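You operate a simulated robot arm through the tools that you are given. There is no shell and no other tool. Be economical: measure what you need, move in short steps, check, and stop when the job is done.

Carry out the task below with a simulated robot arm. There is one attempt and no reset: what you move stays moved.

TASK
Test the blue Disco sign and lay it in the tray for its reading.
Fine: in the pull tester; tester zero key once first, tester grip switch to grip, push the blue pull pad, switch back to open; from 30 N the green tray marked good, under it the purple tray marked redo; leave the other signs. Where these are worked on the way, their far stop is far enough and under half their travel is too little: tester grip switch.

Only the result counts: the job must be done as asked and must still hold three seconds after the hand-in. Knocking over, shifting, dropping, spilling or breaking anything else fails it.

THE ROBOT
A 6-joint arm with a four-finger gripper on a trunk, on a base that drives. Base frame: it is fixed to the floor where the robot stands at the start and does not move with it; the origin is under the middle of the robot, x ahead of it, y to its left, z up; the surface under the hand at the start is at about z = 88.2. Readings come in cm, rad, newtons and seconds.
With the tool pointing down near the work surface it reaches from about 14 to 92 cm from the robot's upright axis, wherever it stands. Its first joint turns from -2.897 to 2.897 rad. Places, roughly: blue pull pad [40, 40, 90]; inside of the green good tray [50, 30, 90]; inside of the purple redo tray [50, 60, 90]; tester bed [50, 40, 90]; tester grip switch [40, 40, 90]; tester zero key [60, 40, 90]. Payload 3.43 kg.
The tool frame sits at the grasp point between the pads (the TCP): z along the fingers, y along the line on which they close. The tips reach 3 cm beyond it. Largest opening 12 cm; the body of the gripper starts 8.5 cm behind the TCP.
Orientation is told as [roll, pitch, yaw] about the base's x, y, z axes, in that order, counted from this pose: with the fingers straight down and closing along the base's y, the tool's x points along the base's -x, its y along +y and its z along -z.

THE INTERFACE
- The arm moves only by the tool send_rows. Its argument "moves" is one flat list of numbers, 7 for each row, row after row: the opening in per cent of the stroke, from 0 (shut) to 100 (fully open), then the shift along the tool's x, y, z in cm, then the turn, a rotation vector about the tool's x, y, z in rad. In form: [fingers, dx, dy, dz, wx, wy, wz, fingers, dx, dy, dz, wx, wy, wz, ...]. A call has 1 to 12 rows; each row shifts and turns the commanded pose from where the row before left it, along the tool's axes as they then stand. Rows are played at 5 a second. More than 5 cm and 0.15 rad between two rows, or a gripper value outside its range, and nothing of the call is played. A pose out of reach is approached as far as the arm can. The call stops where the force on the tool passes 90 N (or 10 N more than at its start, if that is more) or the arm is blocked; 0.2 s more then pass. The fingers move at their own pace and stop on an object; they squeeze with about 33 N. The grip force told is the motor's: it shows also when the fingers shut on nothing. Time passes only in rows, and 0.2 s behind the last, so rows that do not move let the fingers close. The reply holds the time, the measured pose of the TCP, the force on the tool along the base axes, the opening and the grip force, in the units named above and with some noise, with the torque about the TCP (base axes, N m) and any sound that the robot's microphone picked up.
- Cameras (640 x 400 px; columns grow to the right, rows downward): "scene" is now at [7.2, 16.13, 156.39]; the picture's right is [-0.44, -0.90, 0.00], its down [-0.38, 0.19, -0.91] and it looks along [0.81, -0.40, -0.42] (base axes); focal length 214 px, centre (320, 200). "wrist" rides on the gripper at [7.1, -1.7, -12] in the tool frame; the picture's right is [0.23, 0.97, 0.00], its down [-0.81, 0.19, -0.55] and it looks along [-0.54, 0.13, 0.83] (tool axes); focal length 275 px, centre (320, 200). There is no depth. A picture from a camera that has moved, and an enlarged one, comes with that camera's place and axes in the base frame and with its lens. The place of the scene camera against the robot may be out by one fixed shift of up to 2.5 cm in any direction.
- camera(camera): a new picture of that camera. No time passes.
- slide_trunk(by): slides the trunk up (or, below 0, down) by that many cm; the arm and the scene camera ride with it, the base frame stays. It gives what a move gives, with no picture.
- drive_base(legs): drives the robot by 1 to 6 legs, each [ahead, left, turn to the left] in cm, cm and rad, along the robot's own axes; the way and the turn of a leg run together, so that a leg with both is an arc; at most 150 cm and 3.142 rad a leg. The arm and the cameras ride along, it lands a little off, and it stops where it bumps. It gives what a move gives.
- aim_head(pan, tilt): turns the head with the scene camera to pan (to the left, within 2.094 rad either way) and tilt (down, from -0.506 to 1.204), counted from straight ahead of the robot. It gives what a move gives.
- close_up(camera, box): a new picture of the part [left, top, right, bottom] of that camera's present view, enlarged. No time passes.
- job_done(): hands the job in; it is judged then, once.

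Work in short steps. Places have to be worked out from the pictures, the camera data and where the tool is seen: move nearer, look again, correct. Check each grasp and each placing, and mend what went wrong. You have 120 turns and 78 pictures in all, those below and enlarged ones among them. Open the gripper and draw the arm clear of the work before you hand the job in, unless the task says otherwise; then end with one line.

The tools are called after "Emit:" by a JSON object that holds its "fn" and its "kwargs". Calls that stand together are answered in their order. send_rows: Moves the arm, as the interface text tells. Its arguments: {"type":"object","properties":{"moves":{"type":"array","items":{"type":"number"}}},"required":["moves"]} The other tools are called the same way: slide_trunk (by) slides the trunk up or down; drive_base (legs) drives the base; aim_head (pan, tilt) turns the head that bears the scene camera; camera (camera) takes a picture; close_up (camera, box) takes an enlarged picture of a part of a camera's view; job_done () hands the job in.

At the start:

```text
time_s: 0.0
position: [50.29, 21.63, 121.71]
ee_rot: [-0.002, 0.001, -0.001]
contact_force: [0.1, 0.1, 0.6]
moment: [0.01, 0.03, 0.03]
width: 11.97
grasp_force: 0.2
trunk travel left (down, up): [-10.0, 44.0]
robot x, y, heading: [-0.1, -0.11, 0.002]
head pan, tilt: [1.609, 1.201]
```

scene: 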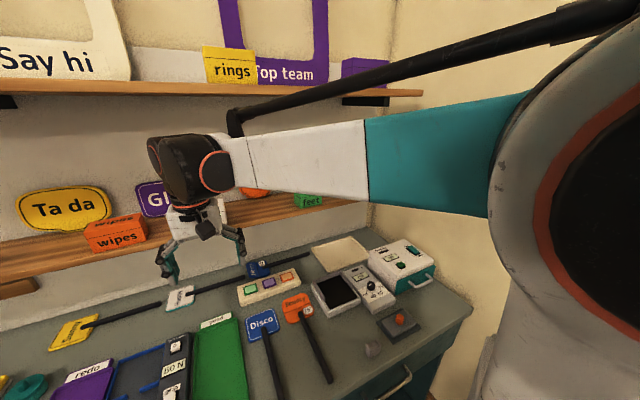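
wrist: 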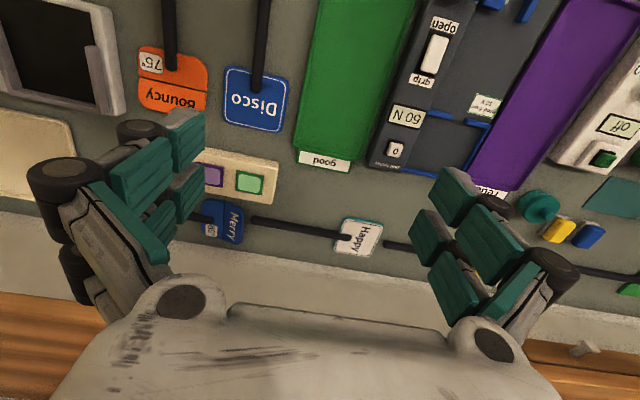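

The wrist view shows the Disco sign with its stick towards the robot, and the green tray and tester to its left. I'll look at the tester and sign more closely.

Emit:
{"fn": "close_up", "kwargs": {"camera": "wrist", "box": [340, 0, 600, 200]}}

Emit:
{"fn": "camera", "kwargs": {"camera": "scene"}}

```text
2.00 times, centred on (470, 100) of wrist
camera zoom: at [43.1, 19.89, 133.7], right [-0.23, 0.97, 0.0], down [0.81, 0.19, 0.55], along [0.54, 0.13, -0.83], focal length 551 px, centre (20, 400)
```

zoom: 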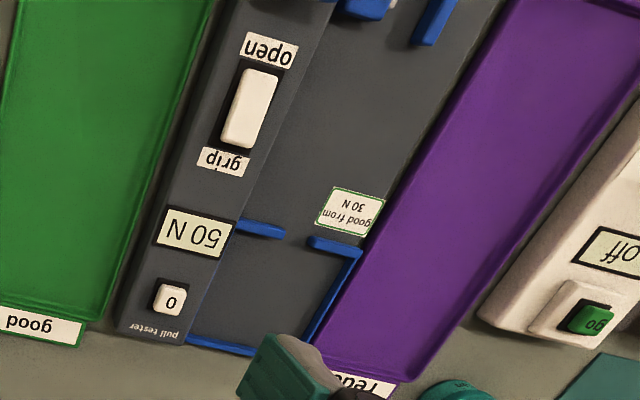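

```text
74 pictures are left
camera scene: at [7.2, 16.13, 156.39], right [-0.44, -0.9, 0.0], down [-0.38, 0.19, -0.91], along [0.81, -0.4, -0.42], focal length 214 px, centre (320, 200)
```

scene: 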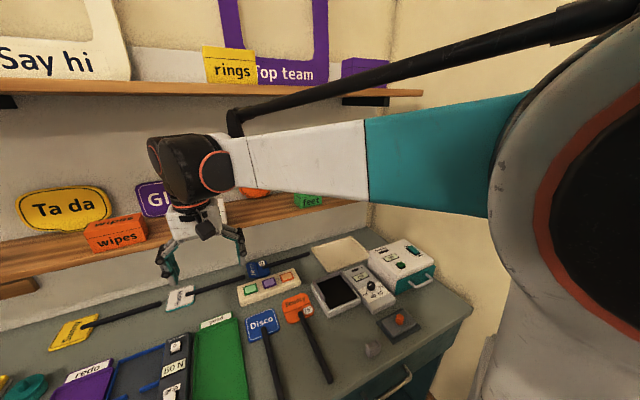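

The display reads about 50 N, so it needs zeroing. I'll move the hand back and to the left to see the whole tester.

Emit:
{"fn": "send_rows", "kwargs": {"moves": [100, 4, 3, 0, 0, 0, 0, 100, 4, 3, 0, 0, 0, 0, 100, 4, 3, 0, 0, 0, 0, 100, 4, 3, 0, 0, 0, 0, 100, 4, 3, 0, 0, 0, 0]}}

Emit:
{"fn": "camera", "kwargs": {"camera": "wrist"}}

```text
time_s: 1.2
position: [30.26, 36.6, 121.93]
ee_rot: [0.0, 0.0, 0.001]
contact_force: [0.1, 0.3, -0.3]
moment: [-0.06, 0.03, 0.03]
width: 12.01
grasp_force: 0.1
trunk travel left (down, up): [-10.0, 44.0]
robot x, y, heading: [-0.33, 0.27, 0.0]
head pan, tilt: [1.609, 1.201]
```

```text
73 pictures are left
camera wrist: at [22.91, 35.0, 133.8], right [-0.23, 0.97, 0.0], down [0.81, 0.19, 0.55], along [0.54, 0.13, -0.83], focal length 275 px, centre (320, 200)
```

wrist: 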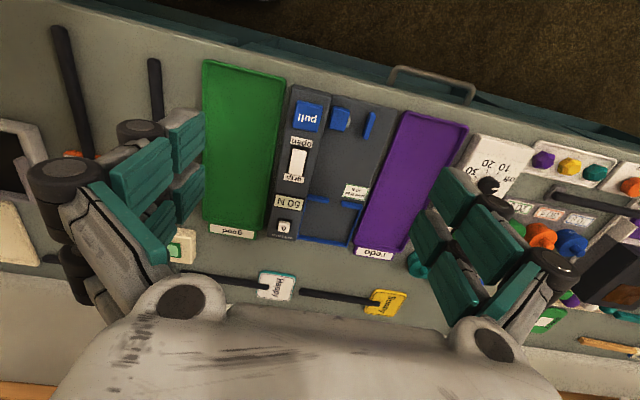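

Emit:
{"fn": "close_up", "kwargs": {"camera": "wrist", "box": [190, 50, 480, 260]}}

```text
1.90 times, centred on (335, 155) of wrist
camera zoom: at [22.91, 35.0, 133.8], right [-0.23, 0.97, 0.0], down [0.81, 0.19, 0.55], along [0.54, 0.13, -0.83], focal length 524 px, centre (291, 286)
```

zoom: 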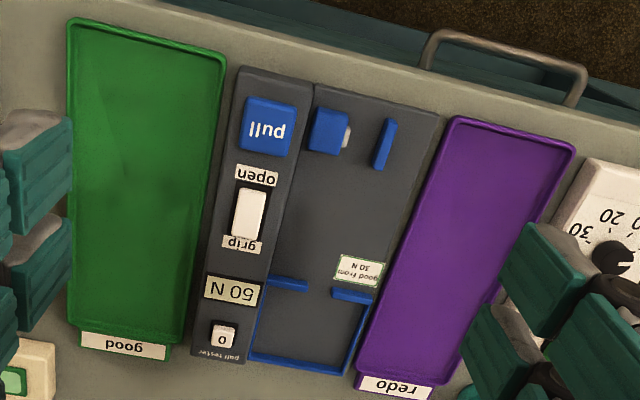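

Everything in the tester runs along x. The controls sit near y≈36 (zero x≈58, switch x≈44, pull x≈36), and the stick channel is near y≈44.5. Next I go above the Disco stick to measure it.

Emit:
{"fn": "send_rows", "kwargs": {"moves": [100, -3, -4, 2, 0, 0, 0, 100, -3, -4, 2, 0, 0, 0, 100, -3, -4, 2, 0, 0, 0, 100, -2.5, -4, 2.5, 0, 0, 0, 100, -2.5, -4, 2.5, 0, 0, 0, 100, -2.5, -4, 2.5, 0, 0, 0]}}

Emit:
{"fn": "camera", "kwargs": {"camera": "wrist"}}

```text
refused: row 1 steps farther than a row can; nothing moved
```

```text
71 pictures are left
camera wrist: at [22.91, 35.0, 133.8], right [-0.23, 0.97, 0.0], down [0.81, 0.19, 0.55], along [0.54, 0.13, -0.83], focal length 275 px, centre (320, 200)
```

wrist: 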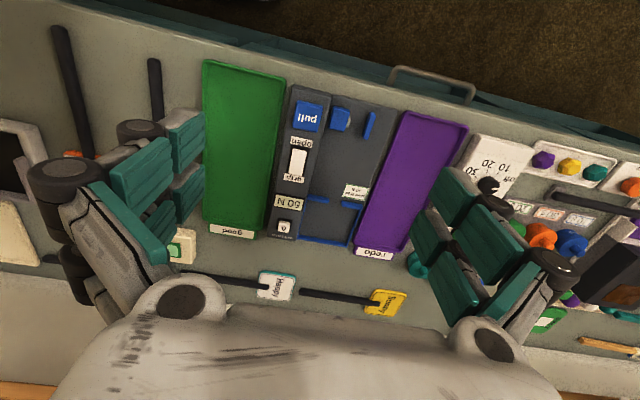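

The step was over 5 cm, so I'll use smaller rows.

Emit:
{"fn": "send_rows", "kwargs": {"moves": [100, -2, -3, 1.7, 0, 0, 0, 100, -2, -3, 1.7, 0, 0, 0, 100, -2, -3, 1.7, 0, 0, 0, 100, -2, -3, 1.7, 0, 0, 0, 100, -2, -3, 1.7, 0, 0, 0, 100, -2, -3, 1.7, 0, 0, 0, 100, -2, -3, 1.7, 0, 0, 0, 100, -2, -2.7, 1.7, 0, 0, 0]}}

Emit:
{"fn": "camera", "kwargs": {"camera": "wrist"}}

```text
time_s: 3.0
position: [48.44, 12.45, 108.06]
ee_rot: [0.001, 0.005, -0.02]
contact_force: [4.1, 0.1, -0.9]
moment: [-0.03, 0.41, 0.03]
width: 11.98
grasp_force: 0.0
trunk travel left (down, up): [-10.0, 44.0]
robot x, y, heading: [0.33, 0.05, 0.002]
head pan, tilt: [1.609, 1.201]
```

```text
70 pictures are left
camera wrist: at [41.19, 10.82, 119.98], right [-0.21, 0.98, 0.0], down [0.82, 0.17, 0.55], along [0.54, 0.12, -0.84], focal length 275 px, centre (320, 200)
```

wrist: 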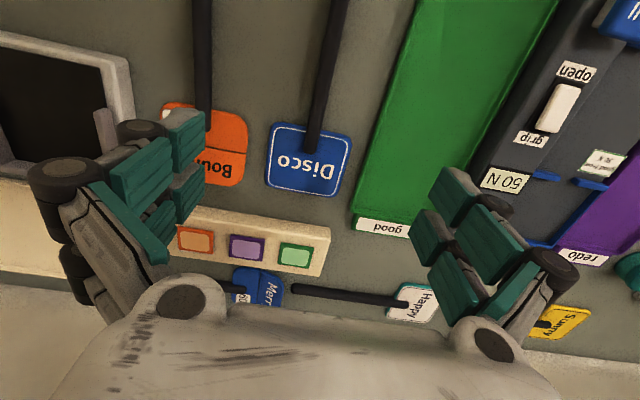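

The Disco stick lies along x at y≈12.8, with the head at x 52–60, y 8–18. The tester has to be zeroed first, so I shut the fingers, rise a bit and go above the zero key.

Emit:
{"fn": "send_rows", "kwargs": {"moves": [0, -1.2, 3, -0.7, 0, 0, 0, 0, -1.2, 3, -0.7, 0, 0, 0, 0, -1.2, 3, 0, 0, 0, 0, 0, -1.2, 3, 0, 0, 0, 0, 0, -1.2, 3, 0, 0, 0, 0, 0, -1.2, 3, 0, 0, 0, 0, 0, -1.2, 3, 0, 0, 0, 0, 0, -1.2, 2.7, 0, 0, 0, 0, 0, 0, 0, 3, 0, 0, 0, 0, 0, 0, 3, 0, 0, 0, 0, 0, 0, 0, 0, 0, 0]}}

Emit:
{"fn": "camera", "kwargs": {"camera": "wrist"}}

```text
time_s: 5.4
position: [55.69, 36.66, 103.43]
ee_rot: [0.001, -0.001, 0.0]
contact_force: [-0.2, 0.2, -0.3]
moment: [-0.03, -0.02, 0.01]
width: 0.01
grasp_force: 33.3
trunk travel left (down, up): [-10.0, 44.0]
robot x, y, heading: [0.15, -0.2, -0.002]
head pan, tilt: [1.609, 1.201]
```

```text
69 pictures are left
camera wrist: at [48.62, 35.01, 115.33], right [-0.23, 0.97, 0.0], down [0.81, 0.19, 0.55], along [0.54, 0.13, -0.83], focal length 275 px, centre (320, 200)
```

wrist: 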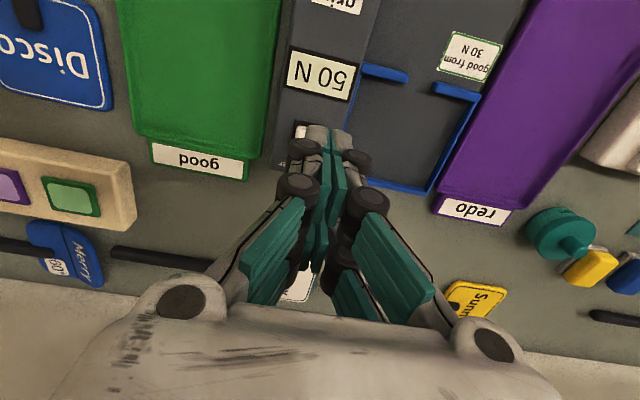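

The key centre works out at about (58.1, 36.0). I'll move over it and lower to about 2 cm above.

Emit:
{"fn": "send_rows", "kwargs": {"moves": [0, -2.4, -0.65, 0, 0, 0, 0, 0, 0, 0, 3, 0, 0, 0, 0, 0, 0, 3, 0, 0, 0, 0, 0, 0, 0, 0, 0, 0]}}

Emit:
{"fn": "camera", "kwargs": {"camera": "wrist"}}

```text
time_s: 6.4
position: [58.37, 35.98, 97.44]
ee_rot: [0.0, 0.0, 0.001]
contact_force: [-0.4, -0.4, -0.5]
moment: [0.0, 0.01, -0.02]
width: 0.0
grasp_force: 33.0
trunk travel left (down, up): [-10.0, 44.0]
robot x, y, heading: [-0.21, 0.18, -0.001]
head pan, tilt: [1.609, 1.201]
```

```text
68 pictures are left
camera wrist: at [51.22, 34.17, 109.25], right [-0.23, 0.97, 0.0], down [0.81, 0.19, 0.55], along [0.54, 0.13, -0.83], focal length 275 px, centre (320, 200)
```

wrist: 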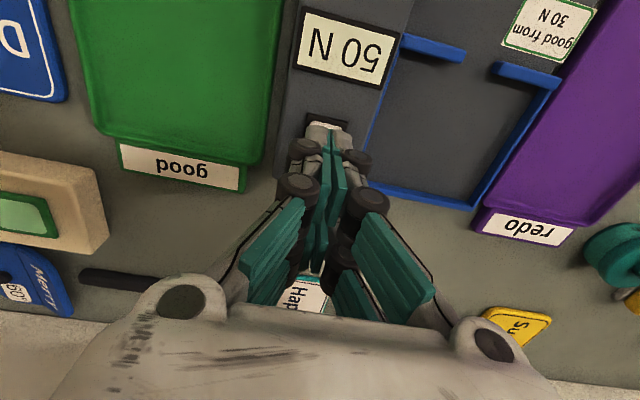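

The finger is centred over the key (y≈36, x from 56.6). I press down in small steps.

Emit:
{"fn": "send_rows", "kwargs": {"moves": [0, 0, 0, 1, 0, 0, 0, 0, 0, 0, 0.7, 0, 0, 0]}}

```text
time_s: 7.0
position: [58.34, 35.93, 95.76]
ee_rot: [0.0, 0.0, 0.002]
contact_force: [0.7, 0.2, -0.3]
moment: [-0.01, -0.02, 0.02]
width: 0.0
grasp_force: 32.9
trunk travel left (down, up): [-10.0, 44.0]
robot x, y, heading: [-0.21, 0.01, -0.003]
head pan, tilt: [1.609, 1.201]
```

No contact yet, so I go further down in small steps.

Emit:
{"fn": "send_rows", "kwargs": {"moves": [0, 0, 0, 0.4, 0, 0, 0, 0, 0, 0, 0.4, 0, 0, 0]}}

```text
time_s: 7.6
position: [58.32, 35.95, 95.03]
ee_rot: [-0.001, -0.001, -0.001]
contact_force: [0.6, -0.4, -0.1]
moment: [0.02, -0.01, 0.0]
width: 0.0
grasp_force: 32.6
trunk travel left (down, up): [-10.0, 44.0]
robot x, y, heading: [0.16, 0.22, 0.002]
head pan, tilt: [1.609, 1.201]
```

Emit:
{"fn": "send_rows", "kwargs": {"moves": [0, 0, 0, 0.4, 0, 0, 0, 0, 0, 0, 0.3, 0, 0, 0]}}

Emit:
{"fn": "camera", "kwargs": {"camera": "wrist"}}

```text
time_s: 8.2
position: [58.39, 35.91, 94.48]
ee_rot: [0.001, 0.0, -0.001]
contact_force: [2.8, -0.2, 4.9]
moment: [0.02, -0.06, -0.02]
width: 0.61
grasp_force: 33.7
trunk travel left (down, up): [-10.0, 44.0]
robot x, y, heading: [0.15, 0.14, 0.002]
head pan, tilt: [1.609, 1.201]
heard: click
```

```text
67 pictures are left
camera wrist: at [51.14, 34.25, 106.34], right [-0.23, 0.97, 0.0], down [0.81, 0.19, 0.55], along [0.54, 0.13, -0.83], focal length 275 px, centre (320, 200)
```

wrist: 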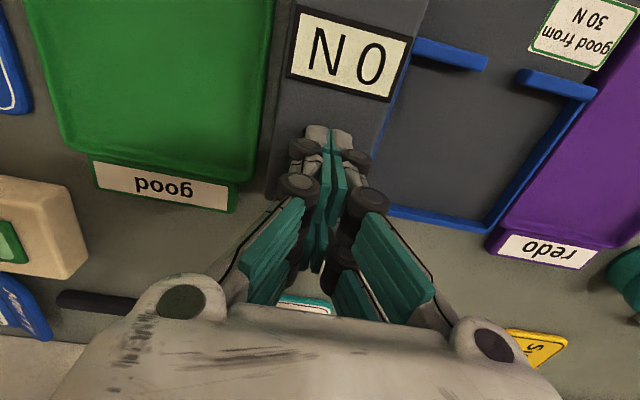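

The click came and the display reads 0 N. I lift off and move over the Disco stick at about (48, 12.8), opening partly.

Emit:
{"fn": "send_rows", "kwargs": {"moves": [0, 0, 0, -3, 0, 0, 0, 0, 0, 0, -4, 0, 0, 0, 0, 0, 0, -3, 0, 0, 0, 40, 1.3, -3, 0, 0, 0, 0, 40, 1.3, -3, 0, 0, 0, 0, 40, 1.3, -3, 0, 0, 0, 0, 40, 1.3, -3, 0, 0, 0, 0, 40, 1.3, -3, 0, 0, 0, 0, 40, 1.3, -3, 0, 0, 0, 0, 40, 1.3, -3, 0, 0, 0, 0, 40, 1.3, -2.2, 0, 0, 0, 0]}}

Emit:
{"fn": "send_rows", "kwargs": {"moves": [40, 0, 0, 4, 0, 0, 0, 40, 0, 0, 2, 0, 0, 0, 40, 0, 0, 0, 0, 0, 0]}}

Emit:
{"fn": "camera", "kwargs": {"camera": "wrist"}}

```text
time_s: 10.6
position: [48.02, 12.95, 104.35]
ee_rot: [0.001, -0.001, 0.0]
contact_force: [-1.1, -0.4, 0.0]
moment: [-0.03, 0.02, -0.01]
width: 4.8
grasp_force: 0.1
trunk travel left (down, up): [-10.0, 44.0]
robot x, y, heading: [0.26, -0.12, -0.002]
head pan, tilt: [1.609, 1.201]
```

```text
time_s: 11.4
position: [48.01, 12.92, 98.3]
ee_rot: [0.0, -0.001, -0.001]
contact_force: [-0.6, 0.9, -0.3]
moment: [-0.01, 0.03, 0.01]
width: 4.78
grasp_force: 0.1
trunk travel left (down, up): [-10.0, 44.0]
robot x, y, heading: [0.25, -0.19, 0.006]
head pan, tilt: [1.609, 1.201]
```

```text
66 pictures are left
camera wrist: at [40.82, 11.15, 110.28], right [-0.23, 0.97, 0.0], down [0.81, 0.19, 0.55], along [0.54, 0.13, -0.83], focal length 275 px, centre (320, 200)
```

wrist: 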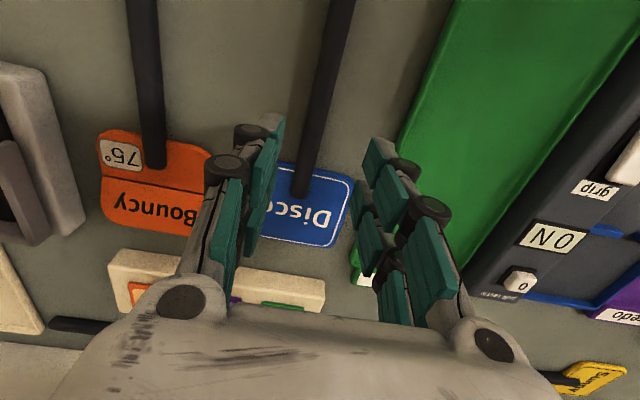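

The stick is at y≈12.5. I shift slightly, descend and close.

Emit:
{"fn": "send_rows", "kwargs": {"moves": [40, 0, -0.4, 3, 0, 0, 0, 40, 0, 0, 2.5, 0, 0, 0, 40, 0, 0, 1, 0, 0, 0, 40, 0, 0, 0, 0, 0, 0]}}

Emit:
{"fn": "camera", "kwargs": {"camera": "wrist"}}

```text
time_s: 12.4
position: [47.79, 12.4, 91.78]
ee_rot: [0.0, 0.001, 0.001]
contact_force: [-0.4, -0.6, -0.3]
moment: [0.0, -0.02, 0.01]
width: 4.82
grasp_force: 0.1
trunk travel left (down, up): [-10.0, 44.0]
robot x, y, heading: [-0.09, 0.31, 0.001]
head pan, tilt: [1.609, 1.201]
```

```text
65 pictures are left
camera wrist: at [40.61, 10.73, 103.68], right [-0.23, 0.97, 0.0], down [0.81, 0.19, 0.55], along [0.54, 0.13, -0.83], focal length 275 px, centre (320, 200)
```

wrist: 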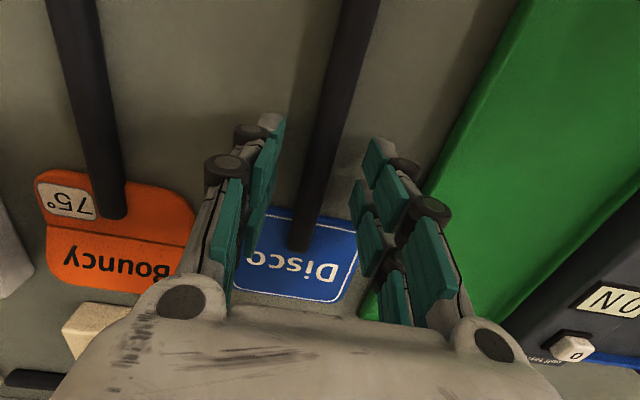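

The stick is between the fingers, so I close.

Emit:
{"fn": "send_rows", "kwargs": {"moves": [0, 0, 0, 0, 0, 0, 0, 0, 0, 0, 0, 0, 0, 0, 0, 0, 0, 0, 0, 0, 0]}}

```text
time_s: 13.2
position: [47.82, 12.45, 91.82]
ee_rot: [-0.001, -0.001, 0.001]
contact_force: [0.4, 0.7, 2.3]
moment: [0.08, 0.05, -0.04]
width: 1.46
grasp_force: 33.0
trunk travel left (down, up): [-10.0, 44.0]
robot x, y, heading: [0.4, 0.15, 0.001]
head pan, tilt: [1.609, 1.201]
```

The grip is on a 1.46 cm stick. I lift and check.

Emit:
{"fn": "send_rows", "kwargs": {"moves": [0, 0, 0, -1.5, 0, 0, 0, 0, 0, 0, -3, 0, 0, 0, 0, 0, 0, -4, 0, 0, 0, 0, 0, 0, -4, 0, 0, 0, 0, 0, 0, 0, 0, 0, 0]}}

Emit:
{"fn": "camera", "kwargs": {"camera": "wrist"}}

Emit:
{"fn": "camera", "kwargs": {"camera": "scene"}}

```text
time_s: 14.4
position: [47.88, 12.33, 104.37]
ee_rot: [-0.001, 0.0, 0.0]
contact_force: [-0.6, 0.0, -0.2]
moment: [0.01, -0.03, 0.02]
width: 0.0
grasp_force: 33.0
trunk travel left (down, up): [-10.0, 44.0]
robot x, y, heading: [0.24, 0.23, -0.001]
head pan, tilt: [1.609, 1.201]
```

```text
64 pictures are left
camera wrist: at [40.73, 10.62, 116.26], right [-0.23, 0.97, 0.0], down [0.81, 0.19, 0.55], along [0.54, 0.13, -0.83], focal length 275 px, centre (320, 200)
```

wrist: 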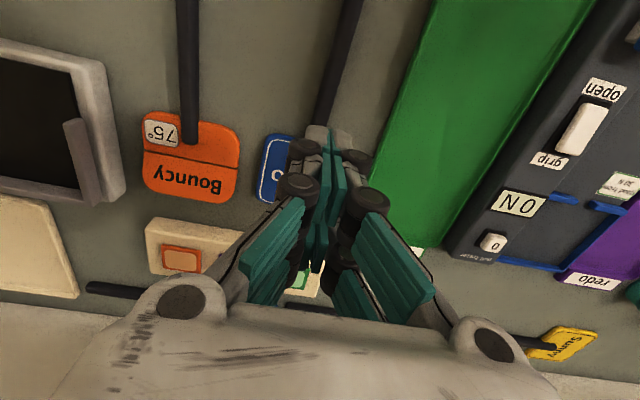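

```text
63 pictures are left
camera scene: at [-1.32, 25.77, 150.42], right [1.0, 0.04, 0.0], down [0.04, -0.93, -0.36], along [-0.01, 0.36, -0.93], focal length 214 px, centre (320, 200)
```

scene: 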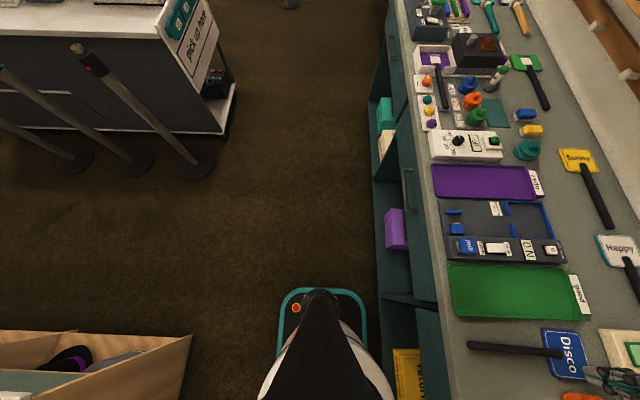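

The fingers slid off the stick because the grip was too high, and the sign stayed down. I open and look again before going lower.

Emit:
{"fn": "send_rows", "kwargs": {"moves": [40, 0, 0, 3, 0, 0, 0, 40, 0, 0, 3, 0, 0, 0, 40, 0, 0, 0, 0, 0, 0]}}

Emit:
{"fn": "camera", "kwargs": {"camera": "wrist"}}

Emit:
{"fn": "close_up", "kwargs": {"camera": "scene", "box": [430, 180, 640, 400]}}

```text
time_s: 15.2
position: [48.0, 12.33, 98.23]
ee_rot: [0.0, 0.0, 0.001]
contact_force: [-0.6, -0.7, -0.5]
moment: [0.0, 0.0, -0.01]
width: 4.83
grasp_force: 0.0
trunk travel left (down, up): [-10.0, 44.0]
robot x, y, heading: [-0.17, 0.06, 0.002]
head pan, tilt: [1.609, 1.201]
```

```text
62 pictures are left
camera wrist: at [40.75, 10.76, 110.11], right [-0.23, 0.97, 0.0], down [0.81, 0.19, 0.55], along [0.54, 0.13, -0.83], focal length 275 px, centre (320, 200)
```

wrist: 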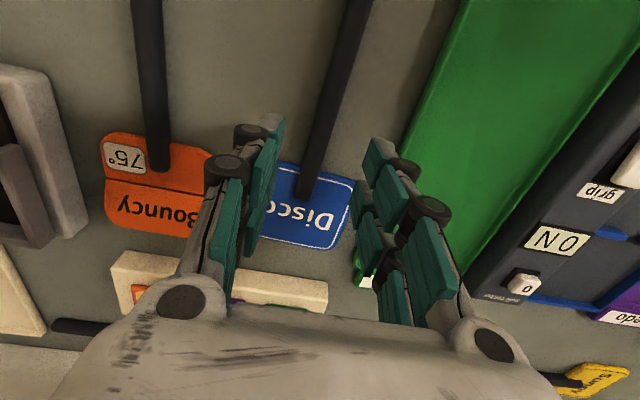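

```text
1.82 times, centred on (535, 290) of scene
camera zoom: at [-1.26, 25.79, 150.42], right [1.0, 0.04, 0.0], down [0.04, -0.93, -0.36], along [-0.01, 0.36, -0.93], focal length 390 px, centre (-71, 36)
```

zoom: 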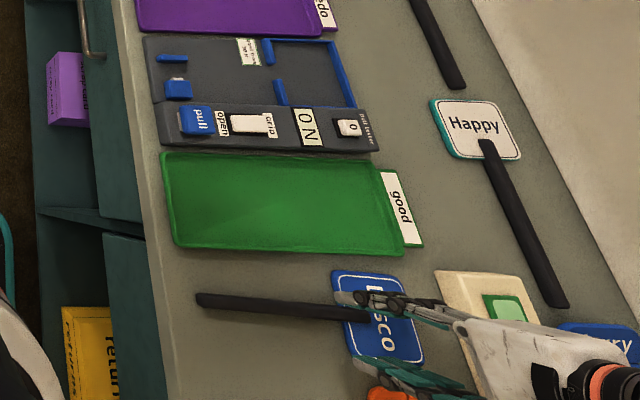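

The sign is only slightly yawed and the stick at x=48.3 is at y≈12.6. I descend 0.6 cm lower than before.

Emit:
{"fn": "send_rows", "kwargs": {"moves": [40, -0.3, 0.25, 3, 0, 0, 0, 40, 0, 0, 3, 0, 0, 0, 40, 0, 0, 0.8, 0, 0, 0, 40, 0, 0, 0.2, 0, 0, 0, 40, 0, 0, 0, 0, 0, 0]}}

```text
time_s: 16.4
position: [48.26, 12.48, 91.35]
ee_rot: [0.001, -0.001, 0.0]
contact_force: [-0.7, -0.4, -0.9]
moment: [0.0, -0.01, 0.04]
width: 4.78
grasp_force: 0.1
trunk travel left (down, up): [-10.0, 44.0]
robot x, y, heading: [-0.17, -0.11, 0.0]
head pan, tilt: [1.609, 1.201]
```

Emit:
{"fn": "send_rows", "kwargs": {"moves": [40, 0, 0, 0.2, 0, 0, 0, 40, 0, 0, 0, 0, 0, 0]}}

```text
time_s: 17.0
position: [48.25, 12.53, 91.16]
ee_rot: [0.0, -0.001, -0.001]
contact_force: [0.6, -0.6, -0.6]
moment: [0.01, 0.0, -0.03]
width: 4.81
grasp_force: 0.1
trunk travel left (down, up): [-10.0, 44.0]
robot x, y, heading: [-0.28, 0.31, 0.005]
head pan, tilt: [1.609, 1.201]
```

Still no contact with the bench, so I go a little lower and close.

Emit:
{"fn": "send_rows", "kwargs": {"moves": [40, 0, 0, 0.15, 0, 0, 0, 40, 0, 0, 0.1, 0, 0, 0, 40, 0, 0, 0, 0, 0, 0]}}

```text
time_s: 17.8
position: [48.11, 12.54, 90.9]
ee_rot: [0.0, 0.0, 0.0]
contact_force: [1.6, -0.3, 11.1]
moment: [-0.03, -0.04, -0.03]
width: 4.83
grasp_force: 0.1
trunk travel left (down, up): [-10.0, 44.0]
robot x, y, heading: [0.07, -0.12, 0.001]
head pan, tilt: [1.609, 1.201]
```

Now the tips touch the bench (11 N). I back off 0.15 cm and close.

Emit:
{"fn": "send_rows", "kwargs": {"moves": [40, 0, 0, -0.15, 0, 0, 0, 0, 0, 0, 0, 0, 0, 0, 0, 0, 0, 0, 0, 0, 0, 0, 0, 0, 0, 0, 0, 0]}}

```text
time_s: 18.8
position: [48.3, 12.57, 90.98]
ee_rot: [-0.001, 0.001, 0.001]
contact_force: [-0.6, -0.3, -0.2]
moment: [0.0, -0.01, 0.01]
width: 1.51
grasp_force: 33.1
trunk travel left (down, up): [-10.0, 44.0]
robot x, y, heading: [0.05, 0.26, 0.001]
head pan, tilt: [1.609, 1.201]
```

Width is 1.51 cm. I'll lift a small amount and check.

Emit:
{"fn": "send_rows", "kwargs": {"moves": [0, 0, 0, -0.7, 0, 0, 0, 0, 0, 0, -0.8, 0, 0, 0, 0, 0, 0, -1, 0, 0, 0, 0, 0, 0, 0, 0, 0, 0]}}

Emit:
{"fn": "camera", "kwargs": {"camera": "wrist"}}

```text
time_s: 19.8
position: [48.22, 12.67, 93.58]
ee_rot: [0.0, 0.001, 0.0]
contact_force: [1.2, -0.1, 0.1]
moment: [-0.02, 0.02, -0.02]
width: 1.51
grasp_force: 33.3
trunk travel left (down, up): [-10.0, 44.0]
robot x, y, heading: [0.16, -0.03, -0.004]
head pan, tilt: [1.609, 1.201]
```

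```text
60 pictures are left
camera wrist: at [41.01, 10.91, 105.53], right [-0.23, 0.97, 0.0], down [0.81, 0.19, 0.55], along [0.54, 0.13, -0.83], focal length 275 px, centre (320, 200)
```

wrist: 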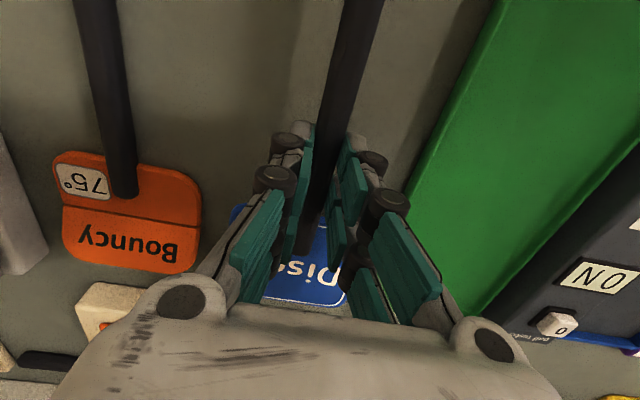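

It's held this time. I lift further.

Emit:
{"fn": "send_rows", "kwargs": {"moves": [0, 0, 0, -2, 0, 0, 0, 0, 0, 0, -2.5, 0, 0, 0, 0, 0, 0, -2.5, 0, 0, 0, 0, 0, 0, -2.5, 0, 0, 0, 0, 0, 0, -2, 0, 0, 0, 0, 0, 0, 0, 0, 0, 0]}}

Emit:
{"fn": "camera", "kwargs": {"camera": "wrist"}}

Emit:
{"fn": "camera", "kwargs": {"camera": "scene"}}

```text
time_s: 21.2
position: [48.18, 12.33, 105.08]
ee_rot: [0.0, 0.0, 0.001]
contact_force: [-0.3, 0.3, -0.7]
moment: [-0.03, 0.02, 0.03]
width: 1.56
grasp_force: 33.1
trunk travel left (down, up): [-10.0, 44.0]
robot x, y, heading: [-0.01, 0.01, 0.004]
head pan, tilt: [1.609, 1.201]
```

```text
59 pictures are left
camera wrist: at [40.98, 10.69, 116.99], right [-0.23, 0.97, 0.0], down [0.81, 0.19, 0.55], along [0.54, 0.13, -0.83], focal length 275 px, centre (320, 200)
```

wrist: 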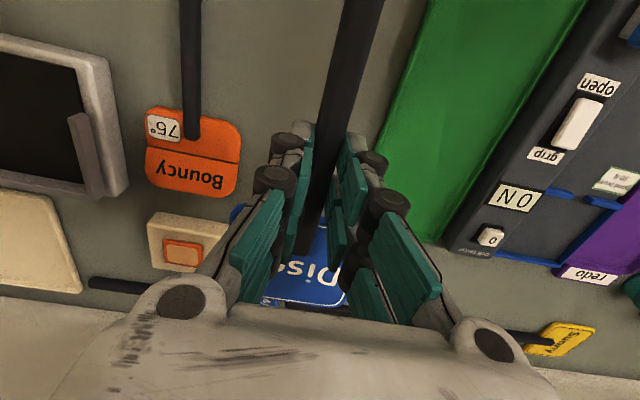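

```text
58 pictures are left
camera scene: at [-1.29, 25.77, 150.42], right [1.0, 0.04, 0.0], down [0.04, -0.93, -0.36], along [-0.01, 0.36, -0.93], focal length 214 px, centre (320, 200)
```

scene: 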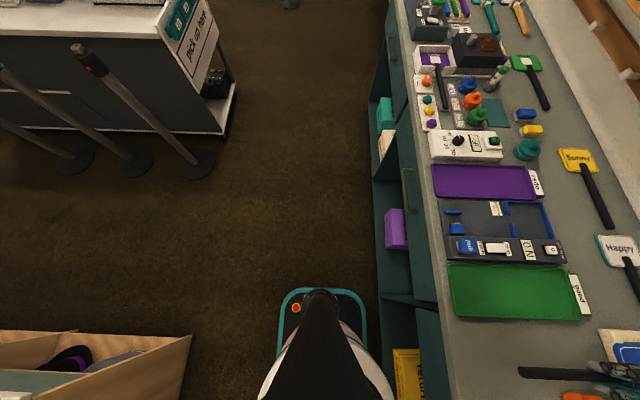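

The sign is held level. I carry it over the tester channel at y≈44.3.

Emit:
{"fn": "send_rows", "kwargs": {"moves": [0, 0, 3.2, 0, 0, 0, 0, 0, 0, 3.2, 0, 0, 0, 0, 0, 0, 3.2, 0, 0, 0, 0, 0, 0, 3.2, 0, 0, 0, 0, 0, 0, 3.2, 0, 0, 0, 0, 0, 0, 3.2, 0, 0, 0, 0, 0, 0, 3.2, 0, 0, 0, 0, 0, 0, 3.2, 0, 0, 0, 0, 0, 0, 3.2, 0, 0, 0, 0, 0, 0, 3.0, 0, 0, 0, 0, 0, 0, 0, 0, 0, 0, 0]}}

Emit:
{"fn": "camera", "kwargs": {"camera": "wrist"}}

Emit:
{"fn": "close_up", "kwargs": {"camera": "scene", "box": [420, 140, 620, 320]}}

```text
time_s: 23.6
position: [48.23, 44.52, 104.97]
ee_rot: [0.0, 0.0, 0.001]
contact_force: [-0.5, -0.1, 0.3]
moment: [-0.02, 0.02, -0.01]
width: 1.52
grasp_force: 33.1
trunk travel left (down, up): [-10.0, 44.0]
robot x, y, heading: [-0.04, 0.2, 0.0]
head pan, tilt: [1.609, 1.201]
```

```text
57 pictures are left
camera wrist: at [41.03, 42.82, 116.87], right [-0.23, 0.97, 0.0], down [0.81, 0.19, 0.55], along [0.54, 0.13, -0.83], focal length 275 px, centre (320, 200)
```

wrist: 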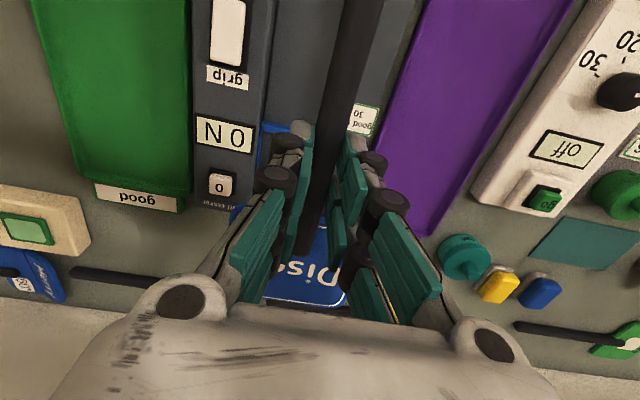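

```text
2.22 times, centred on (520, 230) of scene
camera zoom: at [-1.27, 25.84, 150.41], right [1.0, 0.04, 0.0], down [0.04, -0.93, -0.36], along [-0.01, 0.36, -0.93], focal length 477 px, centre (-124, 133)
```

zoom: 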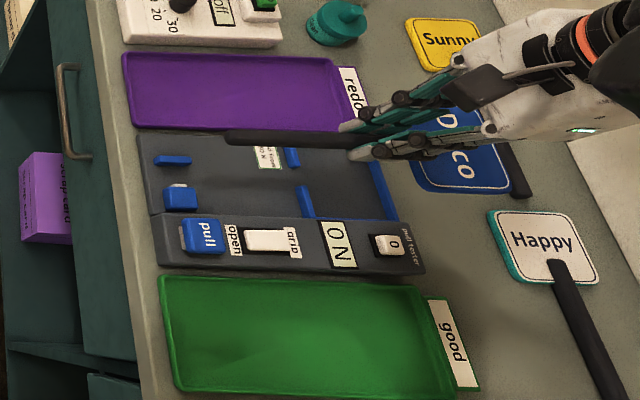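

Measurements put the nest centre near (56.3, 44.6), matching the held sign's head. I lower to just above the walls and look again.

Emit:
{"fn": "send_rows", "kwargs": {"moves": [0, 0, 0, 3, 0, 0, 0, 0, 0, 0, 3, 0, 0, 0, 0, 0, 0, 3, 0, 0, 0, 0, 0, 0, 0, 0, 0, 0]}}

Emit:
{"fn": "camera", "kwargs": {"camera": "wrist"}}

Emit:
{"fn": "close_up", "kwargs": {"camera": "scene", "box": [430, 170, 590, 280]}}

```text
time_s: 24.6
position: [48.42, 44.4, 95.98]
ee_rot: [0.001, 0.0, -0.001]
contact_force: [1.0, -1.1, 0.0]
moment: [-0.02, 0.03, 0.04]
width: 1.52
grasp_force: 32.6
trunk travel left (down, up): [-10.0, 44.0]
robot x, y, heading: [-0.34, -0.13, -0.002]
head pan, tilt: [1.609, 1.201]
```

```text
55 pictures are left
camera wrist: at [41.15, 42.7, 107.98], right [-0.23, 0.97, 0.0], down [0.81, 0.19, 0.55], along [0.54, 0.13, -0.83], focal length 275 px, centre (320, 200)
```

wrist: 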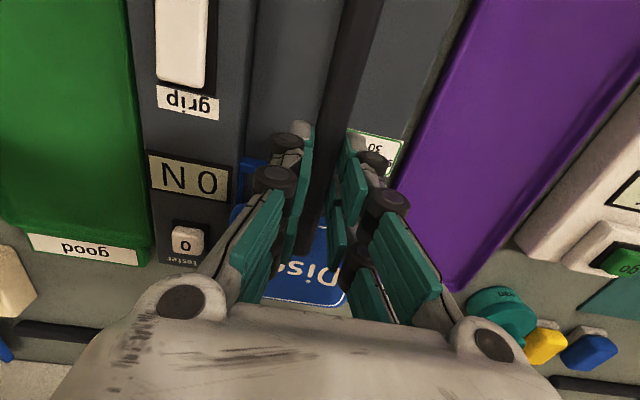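

```text
3.64 times, centred on (510, 225) of scene
camera zoom: at [-1.25, 25.82, 150.41], right [1.0, 0.04, 0.0], down [0.04, -0.93, -0.36], along [-0.01, 0.36, -0.93], focal length 780 px, centre (-371, 109)
```

zoom: 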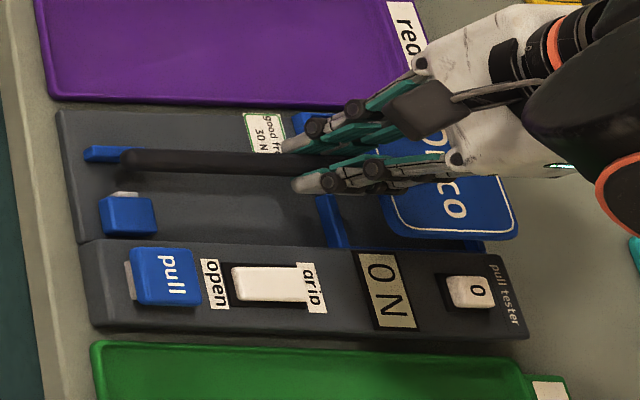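

The stick is aligned with the jaw gap and the head with the nest. I lower gently, watching the force.

Emit:
{"fn": "send_rows", "kwargs": {"moves": [0, 0, 0.05, 1, 0, 0, 0, 0, 0, 0, 1, 0, 0, 0, 0, 0, 0, 0, 0, 0, 0]}}

Emit:
{"fn": "close_up", "kwargs": {"camera": "scene", "box": [430, 170, 590, 280]}}

Emit:
{"fn": "camera", "kwargs": {"camera": "wrist"}}

```text
time_s: 25.4
position: [48.26, 44.36, 94.04]
ee_rot: [0.001, 0.0, -0.002]
contact_force: [0.4, 0.8, 0.4]
moment: [0.0, 0.04, 0.01]
width: 1.51
grasp_force: 33.4
trunk travel left (down, up): [-10.0, 44.0]
robot x, y, heading: [-0.01, -0.04, -0.003]
head pan, tilt: [1.609, 1.201]
```

```text
3.64 times, centred on (510, 225) of scene
camera zoom: at [-1.27, 25.8, 150.42], right [1.0, 0.04, 0.0], down [0.04, -0.93, -0.36], along [-0.01, 0.36, -0.93], focal length 780 px, centre (-371, 109)
```

zoom: 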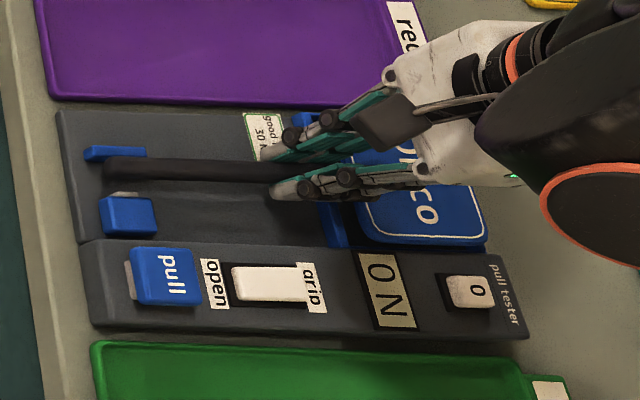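

```text
52 pictures are left
camera wrist: at [41.05, 42.71, 106.0], right [-0.23, 0.97, 0.0], down [0.81, 0.19, 0.55], along [0.54, 0.13, -0.83], focal length 275 px, centre (320, 200)
```

wrist: 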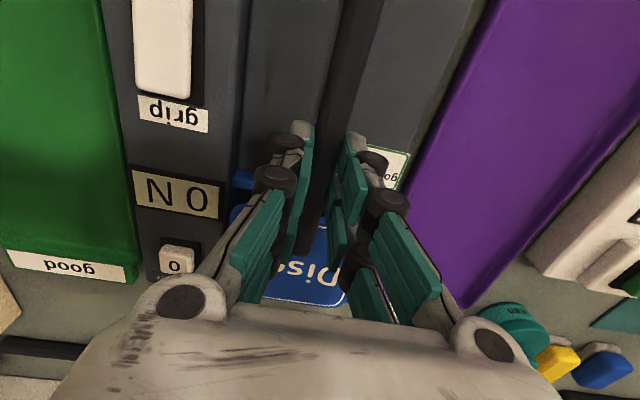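

The head needs a tight fit in x, so I zoom in on it before seating.

Emit:
{"fn": "close_up", "kwargs": {"camera": "scene", "box": [500, 195, 570, 245]}}

```text
8.00 times, centred on (535, 220) of scene
camera zoom: at [-1.27, 25.8, 150.42], right [1.0, 0.04, 0.0], down [0.04, -0.93, -0.36], along [-0.01, 0.36, -0.93], focal length 1716 px, centre (-1400, 40)
```

zoom: 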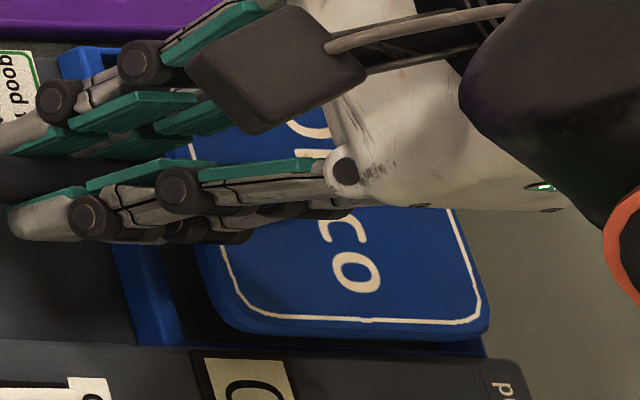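

Combining views, the bed floor is at about z≈89.1 and clearance in x is about 0.25 cm each side. I keep the position and lower slowly.

Emit:
{"fn": "send_rows", "kwargs": {"moves": [0, 0, 0, 0.5, 0, 0, 0, 0, 0, 0, 0.4, 0, 0, 0, 0, 0, 0, 0, 0, 0, 0]}}

Emit:
{"fn": "close_up", "kwargs": {"camera": "scene", "box": [500, 195, 570, 245]}}

```text
time_s: 26.2
position: [48.25, 44.44, 93.16]
ee_rot: [0.002, 0.0, -0.001]
contact_force: [0.3, -0.6, 0.3]
moment: [0.0, 0.02, 0.01]
width: 1.51
grasp_force: 32.6
trunk travel left (down, up): [-10.0, 44.0]
robot x, y, heading: [-0.06, 0.23, 0.001]
head pan, tilt: [1.609, 1.201]
```

```text
8.00 times, centred on (535, 220) of scene
camera zoom: at [-1.27, 25.8, 150.42], right [1.0, 0.04, 0.0], down [0.04, -0.93, -0.36], along [-0.01, 0.36, -0.93], focal length 1716 px, centre (-1400, 40)
```

zoom: 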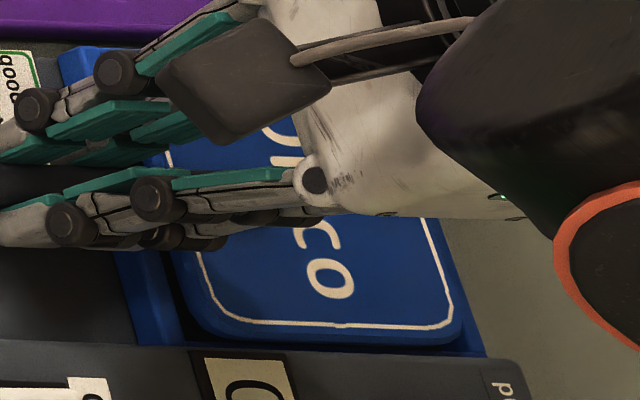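

Clearances look even. I continue down with a 0.1 cm shift in +y.

Emit:
{"fn": "send_rows", "kwargs": {"moves": [0, 0, 0.1, 0.4, 0, 0, 0, 0, 0, 0, 0.3, 0, 0, 0, 0, 0, 0, 0.3, 0, 0, 0, 0, 0, 0, 0, 0, 0, 0]}}

Emit:
{"fn": "close_up", "kwargs": {"camera": "scene", "box": [500, 195, 570, 245]}}

```text
time_s: 27.2
position: [48.26, 44.57, 92.07]
ee_rot: [-0.002, 0.0, -0.002]
contact_force: [2.8, 3.5, 16.7]
moment: [0.09, 0.19, -0.03]
width: 1.51
grasp_force: 32.9
trunk travel left (down, up): [-10.0, 44.0]
robot x, y, heading: [0.07, -0.43, -0.004]
head pan, tilt: [1.609, 1.201]
```

```text
8.00 times, centred on (535, 220) of scene
camera zoom: at [-1.33, 25.74, 150.44], right [1.0, 0.04, 0.0], down [0.04, -0.93, -0.36], along [-0.01, 0.36, -0.93], focal length 1716 px, centre (-1400, 40)
```

zoom: 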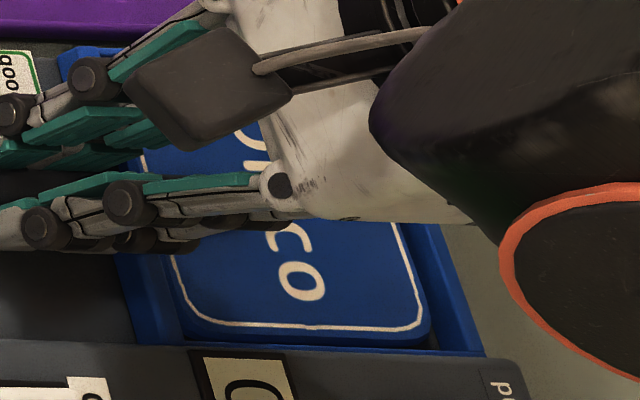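

Contact came at TCP z=92.07, which matches the bed floor, and the head is inside the nest. I release, rise and look.

Emit:
{"fn": "send_rows", "kwargs": {"moves": [0, 0, 0, -0.15, 0, 0, 0, 30, 0, 0, 0, 0, 0, 0, 30, 0, 0, 0, 0, 0, 0, 30, 0, 0, -3, 0, 0, 0, 30, 0, 0, -4, 0, 0, 0, 30, 4, 0, -3, 0, 0, 0, 30, 4, 0, 0, 0, 0, 0, 30, 4, 0, 0, 0, 0, 0, 30, 4, 0, 0, 0, 0, 0, 30, 0, 0, 0, 0, 0, 0]}}

Emit:
{"fn": "camera", "kwargs": {"camera": "wrist"}}

Emit:
{"fn": "close_up", "kwargs": {"camera": "scene", "box": [430, 170, 590, 280]}}

```text
time_s: 29.4
position: [31.98, 44.38, 102.26]
ee_rot: [0.001, 0.001, -0.001]
contact_force: [0.2, -0.2, -0.7]
moment: [-0.01, -0.03, 0.01]
width: 3.6
grasp_force: 0.0
trunk travel left (down, up): [-10.0, 44.0]
robot x, y, heading: [-0.33, -0.02, 0.001]
head pan, tilt: [1.609, 1.201]
```

```text
48 pictures are left
camera wrist: at [24.81, 42.69, 114.32], right [-0.23, 0.97, 0.0], down [0.81, 0.19, 0.55], along [0.54, 0.13, -0.83], focal length 275 px, centre (320, 200)
```

wrist: 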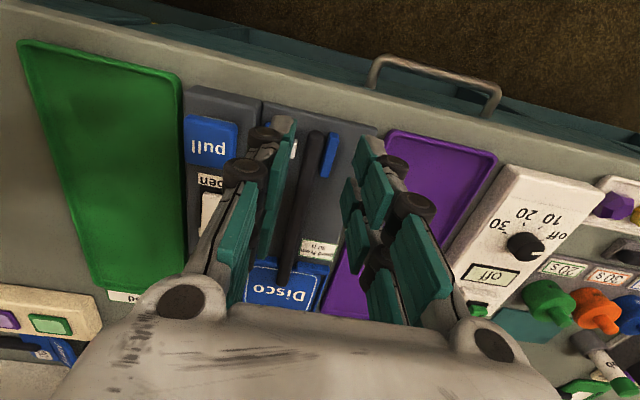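

```text
3.64 times, centred on (510, 225) of scene
camera zoom: at [-1.34, 25.78, 150.42], right [1.0, 0.04, 0.0], down [0.04, -0.93, -0.36], along [-0.01, 0.36, -0.93], focal length 780 px, centre (-371, 109)
```

zoom: 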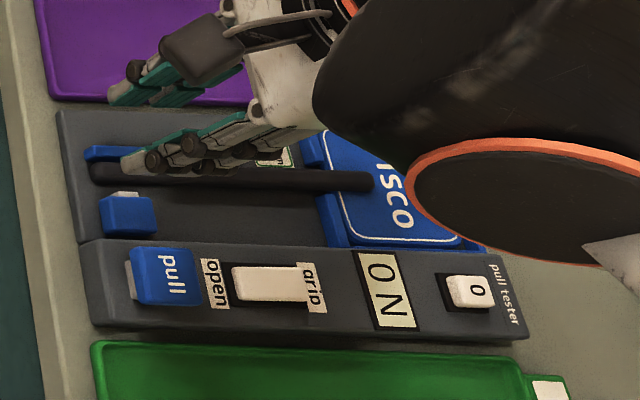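

The sign is seated with its stick in the jaw gap. Next I move back over the panel with fingers shut to look at the grip switch.

Emit:
{"fn": "send_rows", "kwargs": {"moves": [0, 0, -4, 0, 0, 0, 0, 0, 0, -4.3, 0, 0, 0, 0, 0, 0, 0, 0, 0, 0, 0]}}

Emit:
{"fn": "close_up", "kwargs": {"camera": "wrist", "box": [220, 60, 460, 210]}}

Emit:
{"fn": "close_up", "kwargs": {"camera": "scene", "box": [450, 230, 540, 270]}}

```text
time_s: 30.2
position: [32.25, 36.17, 102.35]
ee_rot: [0.0, 0.0, 0.001]
contact_force: [0.3, -0.5, 0.1]
moment: [0.02, -0.02, -0.03]
width: 0.0
grasp_force: 32.8
trunk travel left (down, up): [-10.0, 44.0]
robot x, y, heading: [0.04, -0.01, 0.001]
head pan, tilt: [1.609, 1.201]
```

```text
2.67 times, centred on (340, 135) of wrist
camera zoom: at [25.05, 34.43, 114.2], right [-0.23, 0.97, 0.0], down [0.81, 0.19, 0.55], along [0.54, 0.13, -0.83], focal length 734 px, centre (267, 373)
```

zoom: 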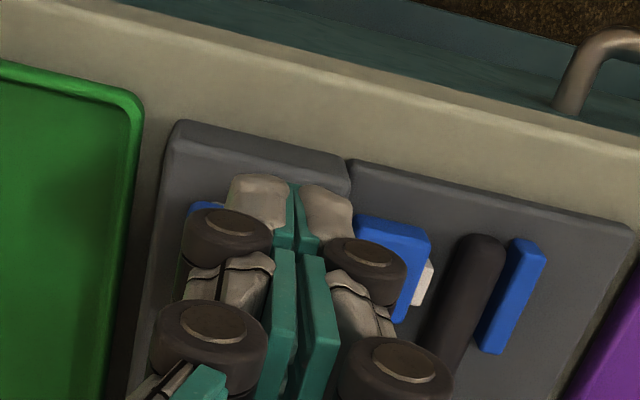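

```text
7.11 times, centred on (495, 250) of scene
camera zoom: at [-1.29, 25.74, 150.43], right [1.0, 0.04, 0.0], down [0.04, -0.93, -0.36], along [-0.01, 0.36, -0.93], focal length 1525 px, centre (-924, -156)
```

zoom: 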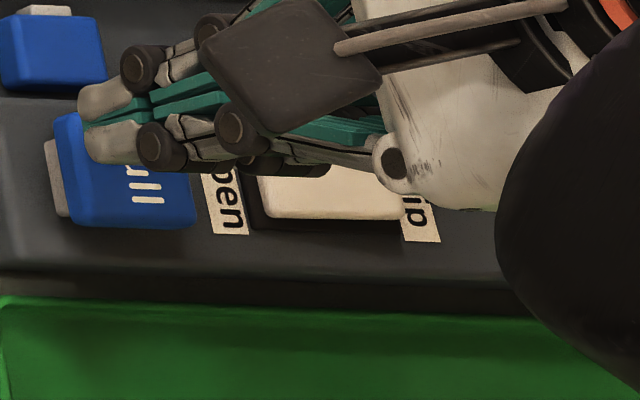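

The switch looks like a rocker with the grip end raised. I'll step aside so the fingers don't hide it and look closely.

Emit:
{"fn": "send_rows", "kwargs": {"moves": [0, -3, 3, -1, 0, 0, 0, 0, -3, 3, 0, 0, 0, 0, 0, -2, 2, 0, 0, 0, 0, 0, 0, 0, 0, 0, 0, 0]}}

Emit:
{"fn": "close_up", "kwargs": {"camera": "wrist", "box": [100, 40, 340, 200]}}

```text
time_s: 31.2
position: [40.04, 44.19, 103.25]
ee_rot: [-0.001, -0.001, -0.001]
contact_force: [-0.1, 0.7, -0.5]
moment: [-0.04, 0.01, -0.01]
width: 0.02
grasp_force: 32.6
trunk travel left (down, up): [-10.0, 44.0]
robot x, y, heading: [-0.12, -0.3, -0.001]
head pan, tilt: [1.609, 1.201]
```

```text
2.50 times, centred on (220, 120) of wrist
camera zoom: at [32.88, 42.48, 115.26], right [-0.23, 0.97, 0.0], down [0.81, 0.19, 0.55], along [0.54, 0.13, -0.83], focal length 688 px, centre (570, 400)
```

zoom: 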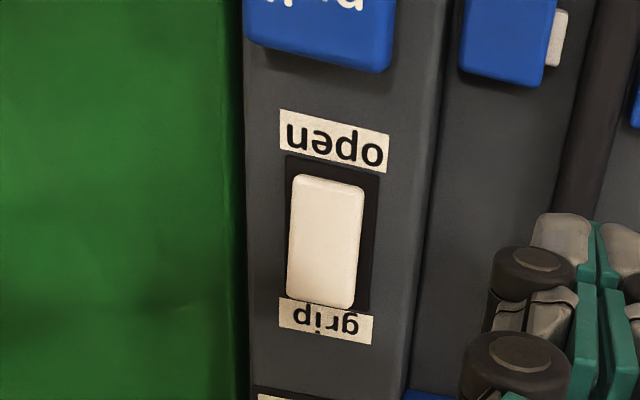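

It's a rocker with the grip end up at about (45.3, 36.2). I go over that end and press down.

Emit:
{"fn": "send_rows", "kwargs": {"moves": [0, -2.5, -4, 0, 0, 0, 0, 0, -2.5, -4, 0, 0, 0, 0, 0, 0, 0, 3, 0, 0, 0, 0, 0, 0, 2.5, 0, 0, 0, 0, 0, 0, 0, 0, 0, 0]}}

Emit:
{"fn": "send_rows", "kwargs": {"moves": [0, 0, 0, 0.8, 0, 0, 0, 0, 0, 0, 0.5, 0, 0, 0]}}

Emit:
{"fn": "camera", "kwargs": {"camera": "wrist"}}

```text
time_s: 32.4
position: [45.16, 36.24, 97.65]
ee_rot: [0.0, 0.0, 0.0]
contact_force: [0.4, -0.1, -0.1]
moment: [-0.01, 0.05, 0.01]
width: 0.0
grasp_force: 32.9
trunk travel left (down, up): [-10.0, 44.0]
robot x, y, heading: [0.0, -0.0, 0.005]
head pan, tilt: [1.609, 1.201]
```

```text
time_s: 33.0
position: [45.13, 36.22, 96.54]
ee_rot: [-0.001, 0.0, 0.0]
contact_force: [0.0, -0.2, -0.4]
moment: [-0.03, -0.05, 0.01]
width: 0.0
grasp_force: 33.5
trunk travel left (down, up): [-10.0, 44.0]
robot x, y, heading: [0.34, 0.03, -0.002]
head pan, tilt: [1.609, 1.201]
```

```text
43 pictures are left
camera wrist: at [37.98, 34.55, 108.38], right [-0.23, 0.97, 0.0], down [0.81, 0.19, 0.55], along [0.54, 0.13, -0.83], focal length 275 px, centre (320, 200)
```

wrist: 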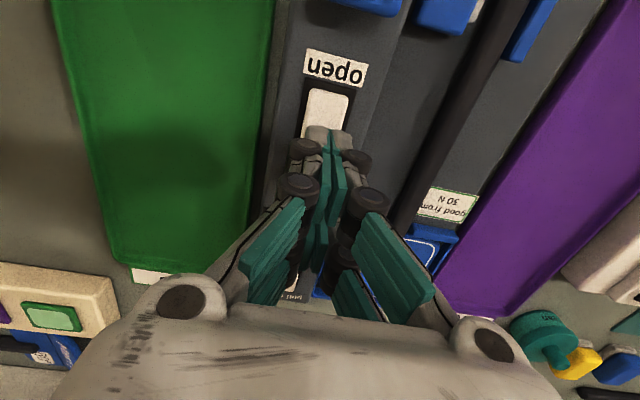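

The finger is over the grip end and on the switch's axis. I press in small steps.

Emit:
{"fn": "send_rows", "kwargs": {"moves": [0, 0, 0, 0.5, 0, 0, 0, 0, 0, 0, 0.4, 0, 0, 0, 0, 0, 0, 0.3, 0, 0, 0]}}

```text
time_s: 33.8
position: [45.22, 36.21, 95.26]
ee_rot: [0.0, 0.001, 0.0]
contact_force: [0.5, -0.6, 0.3]
moment: [0.01, 0.01, 0.0]
width: 0.02
grasp_force: 33.1
trunk travel left (down, up): [-10.0, 44.0]
robot x, y, heading: [-0.07, -0.04, 0.004]
head pan, tilt: [1.609, 1.201]
```

Emit:
{"fn": "send_rows", "kwargs": {"moves": [0, 0, 0, 0.4, 0, 0, 0, 0, 0, 0, 0.3, 0, 0, 0]}}

```text
time_s: 34.4
position: [45.32, 36.28, 94.78]
ee_rot: [0.002, -0.001, 0.001]
contact_force: [6.9, 6.7, 35.2]
moment: [0.14, 0.29, -0.1]
width: 0.61
grasp_force: 33.8
trunk travel left (down, up): [-10.0, 44.0]
robot x, y, heading: [-0.19, 0.24, -0.002]
head pan, tilt: [1.609, 1.201]
```

There's 35 N and no sound yet, so I press a bit further.

Emit:
{"fn": "send_rows", "kwargs": {"moves": [0, 0, 0, 0.2, 0, 0, 0]}}

Emit:
{"fn": "camera", "kwargs": {"camera": "wrist"}}

Emit:
{"fn": "close_up", "kwargs": {"camera": "scene", "box": [440, 210, 560, 285]}}

```text
time_s: 34.8
position: [45.26, 36.27, 94.81]
ee_rot: [0.005, -0.005, -0.001]
contact_force: [20.4, 17.3, 81.8]
moment: [0.44, 0.58, -0.11]
width: 0.6
grasp_force: 33.8
trunk travel left (down, up): [-10.0, 44.0]
robot x, y, heading: [-0.09, -0.02, 0.003]
head pan, tilt: [1.609, 1.201]
```

```text
42 pictures are left
camera wrist: at [37.99, 34.45, 106.66], right [-0.23, 0.97, 0.0], down [0.81, 0.19, 0.56], along [0.54, 0.13, -0.83], focal length 275 px, centre (320, 200)
```

wrist: 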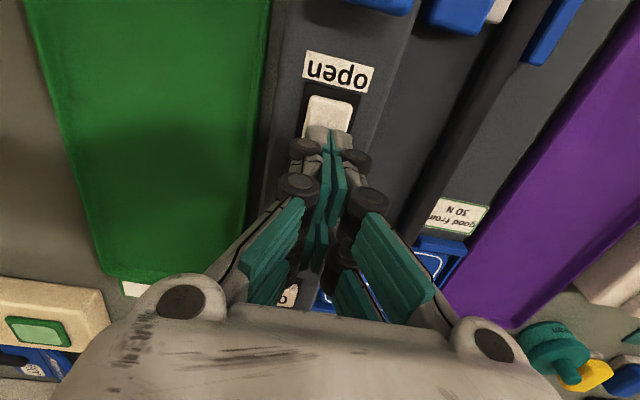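

```text
5.33 times, centred on (500, 248) of scene
camera zoom: at [-1.49, 25.61, 150.53], right [1.0, 0.04, 0.0], down [0.04, -0.93, -0.36], along [-0.01, 0.36, -0.93], focal length 1144 px, centre (-640, -53)
```

zoom: 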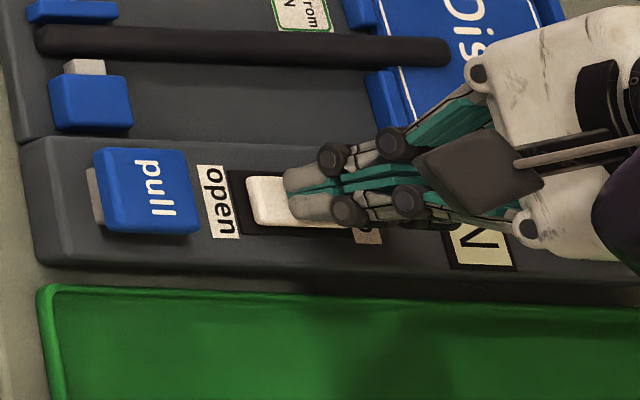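

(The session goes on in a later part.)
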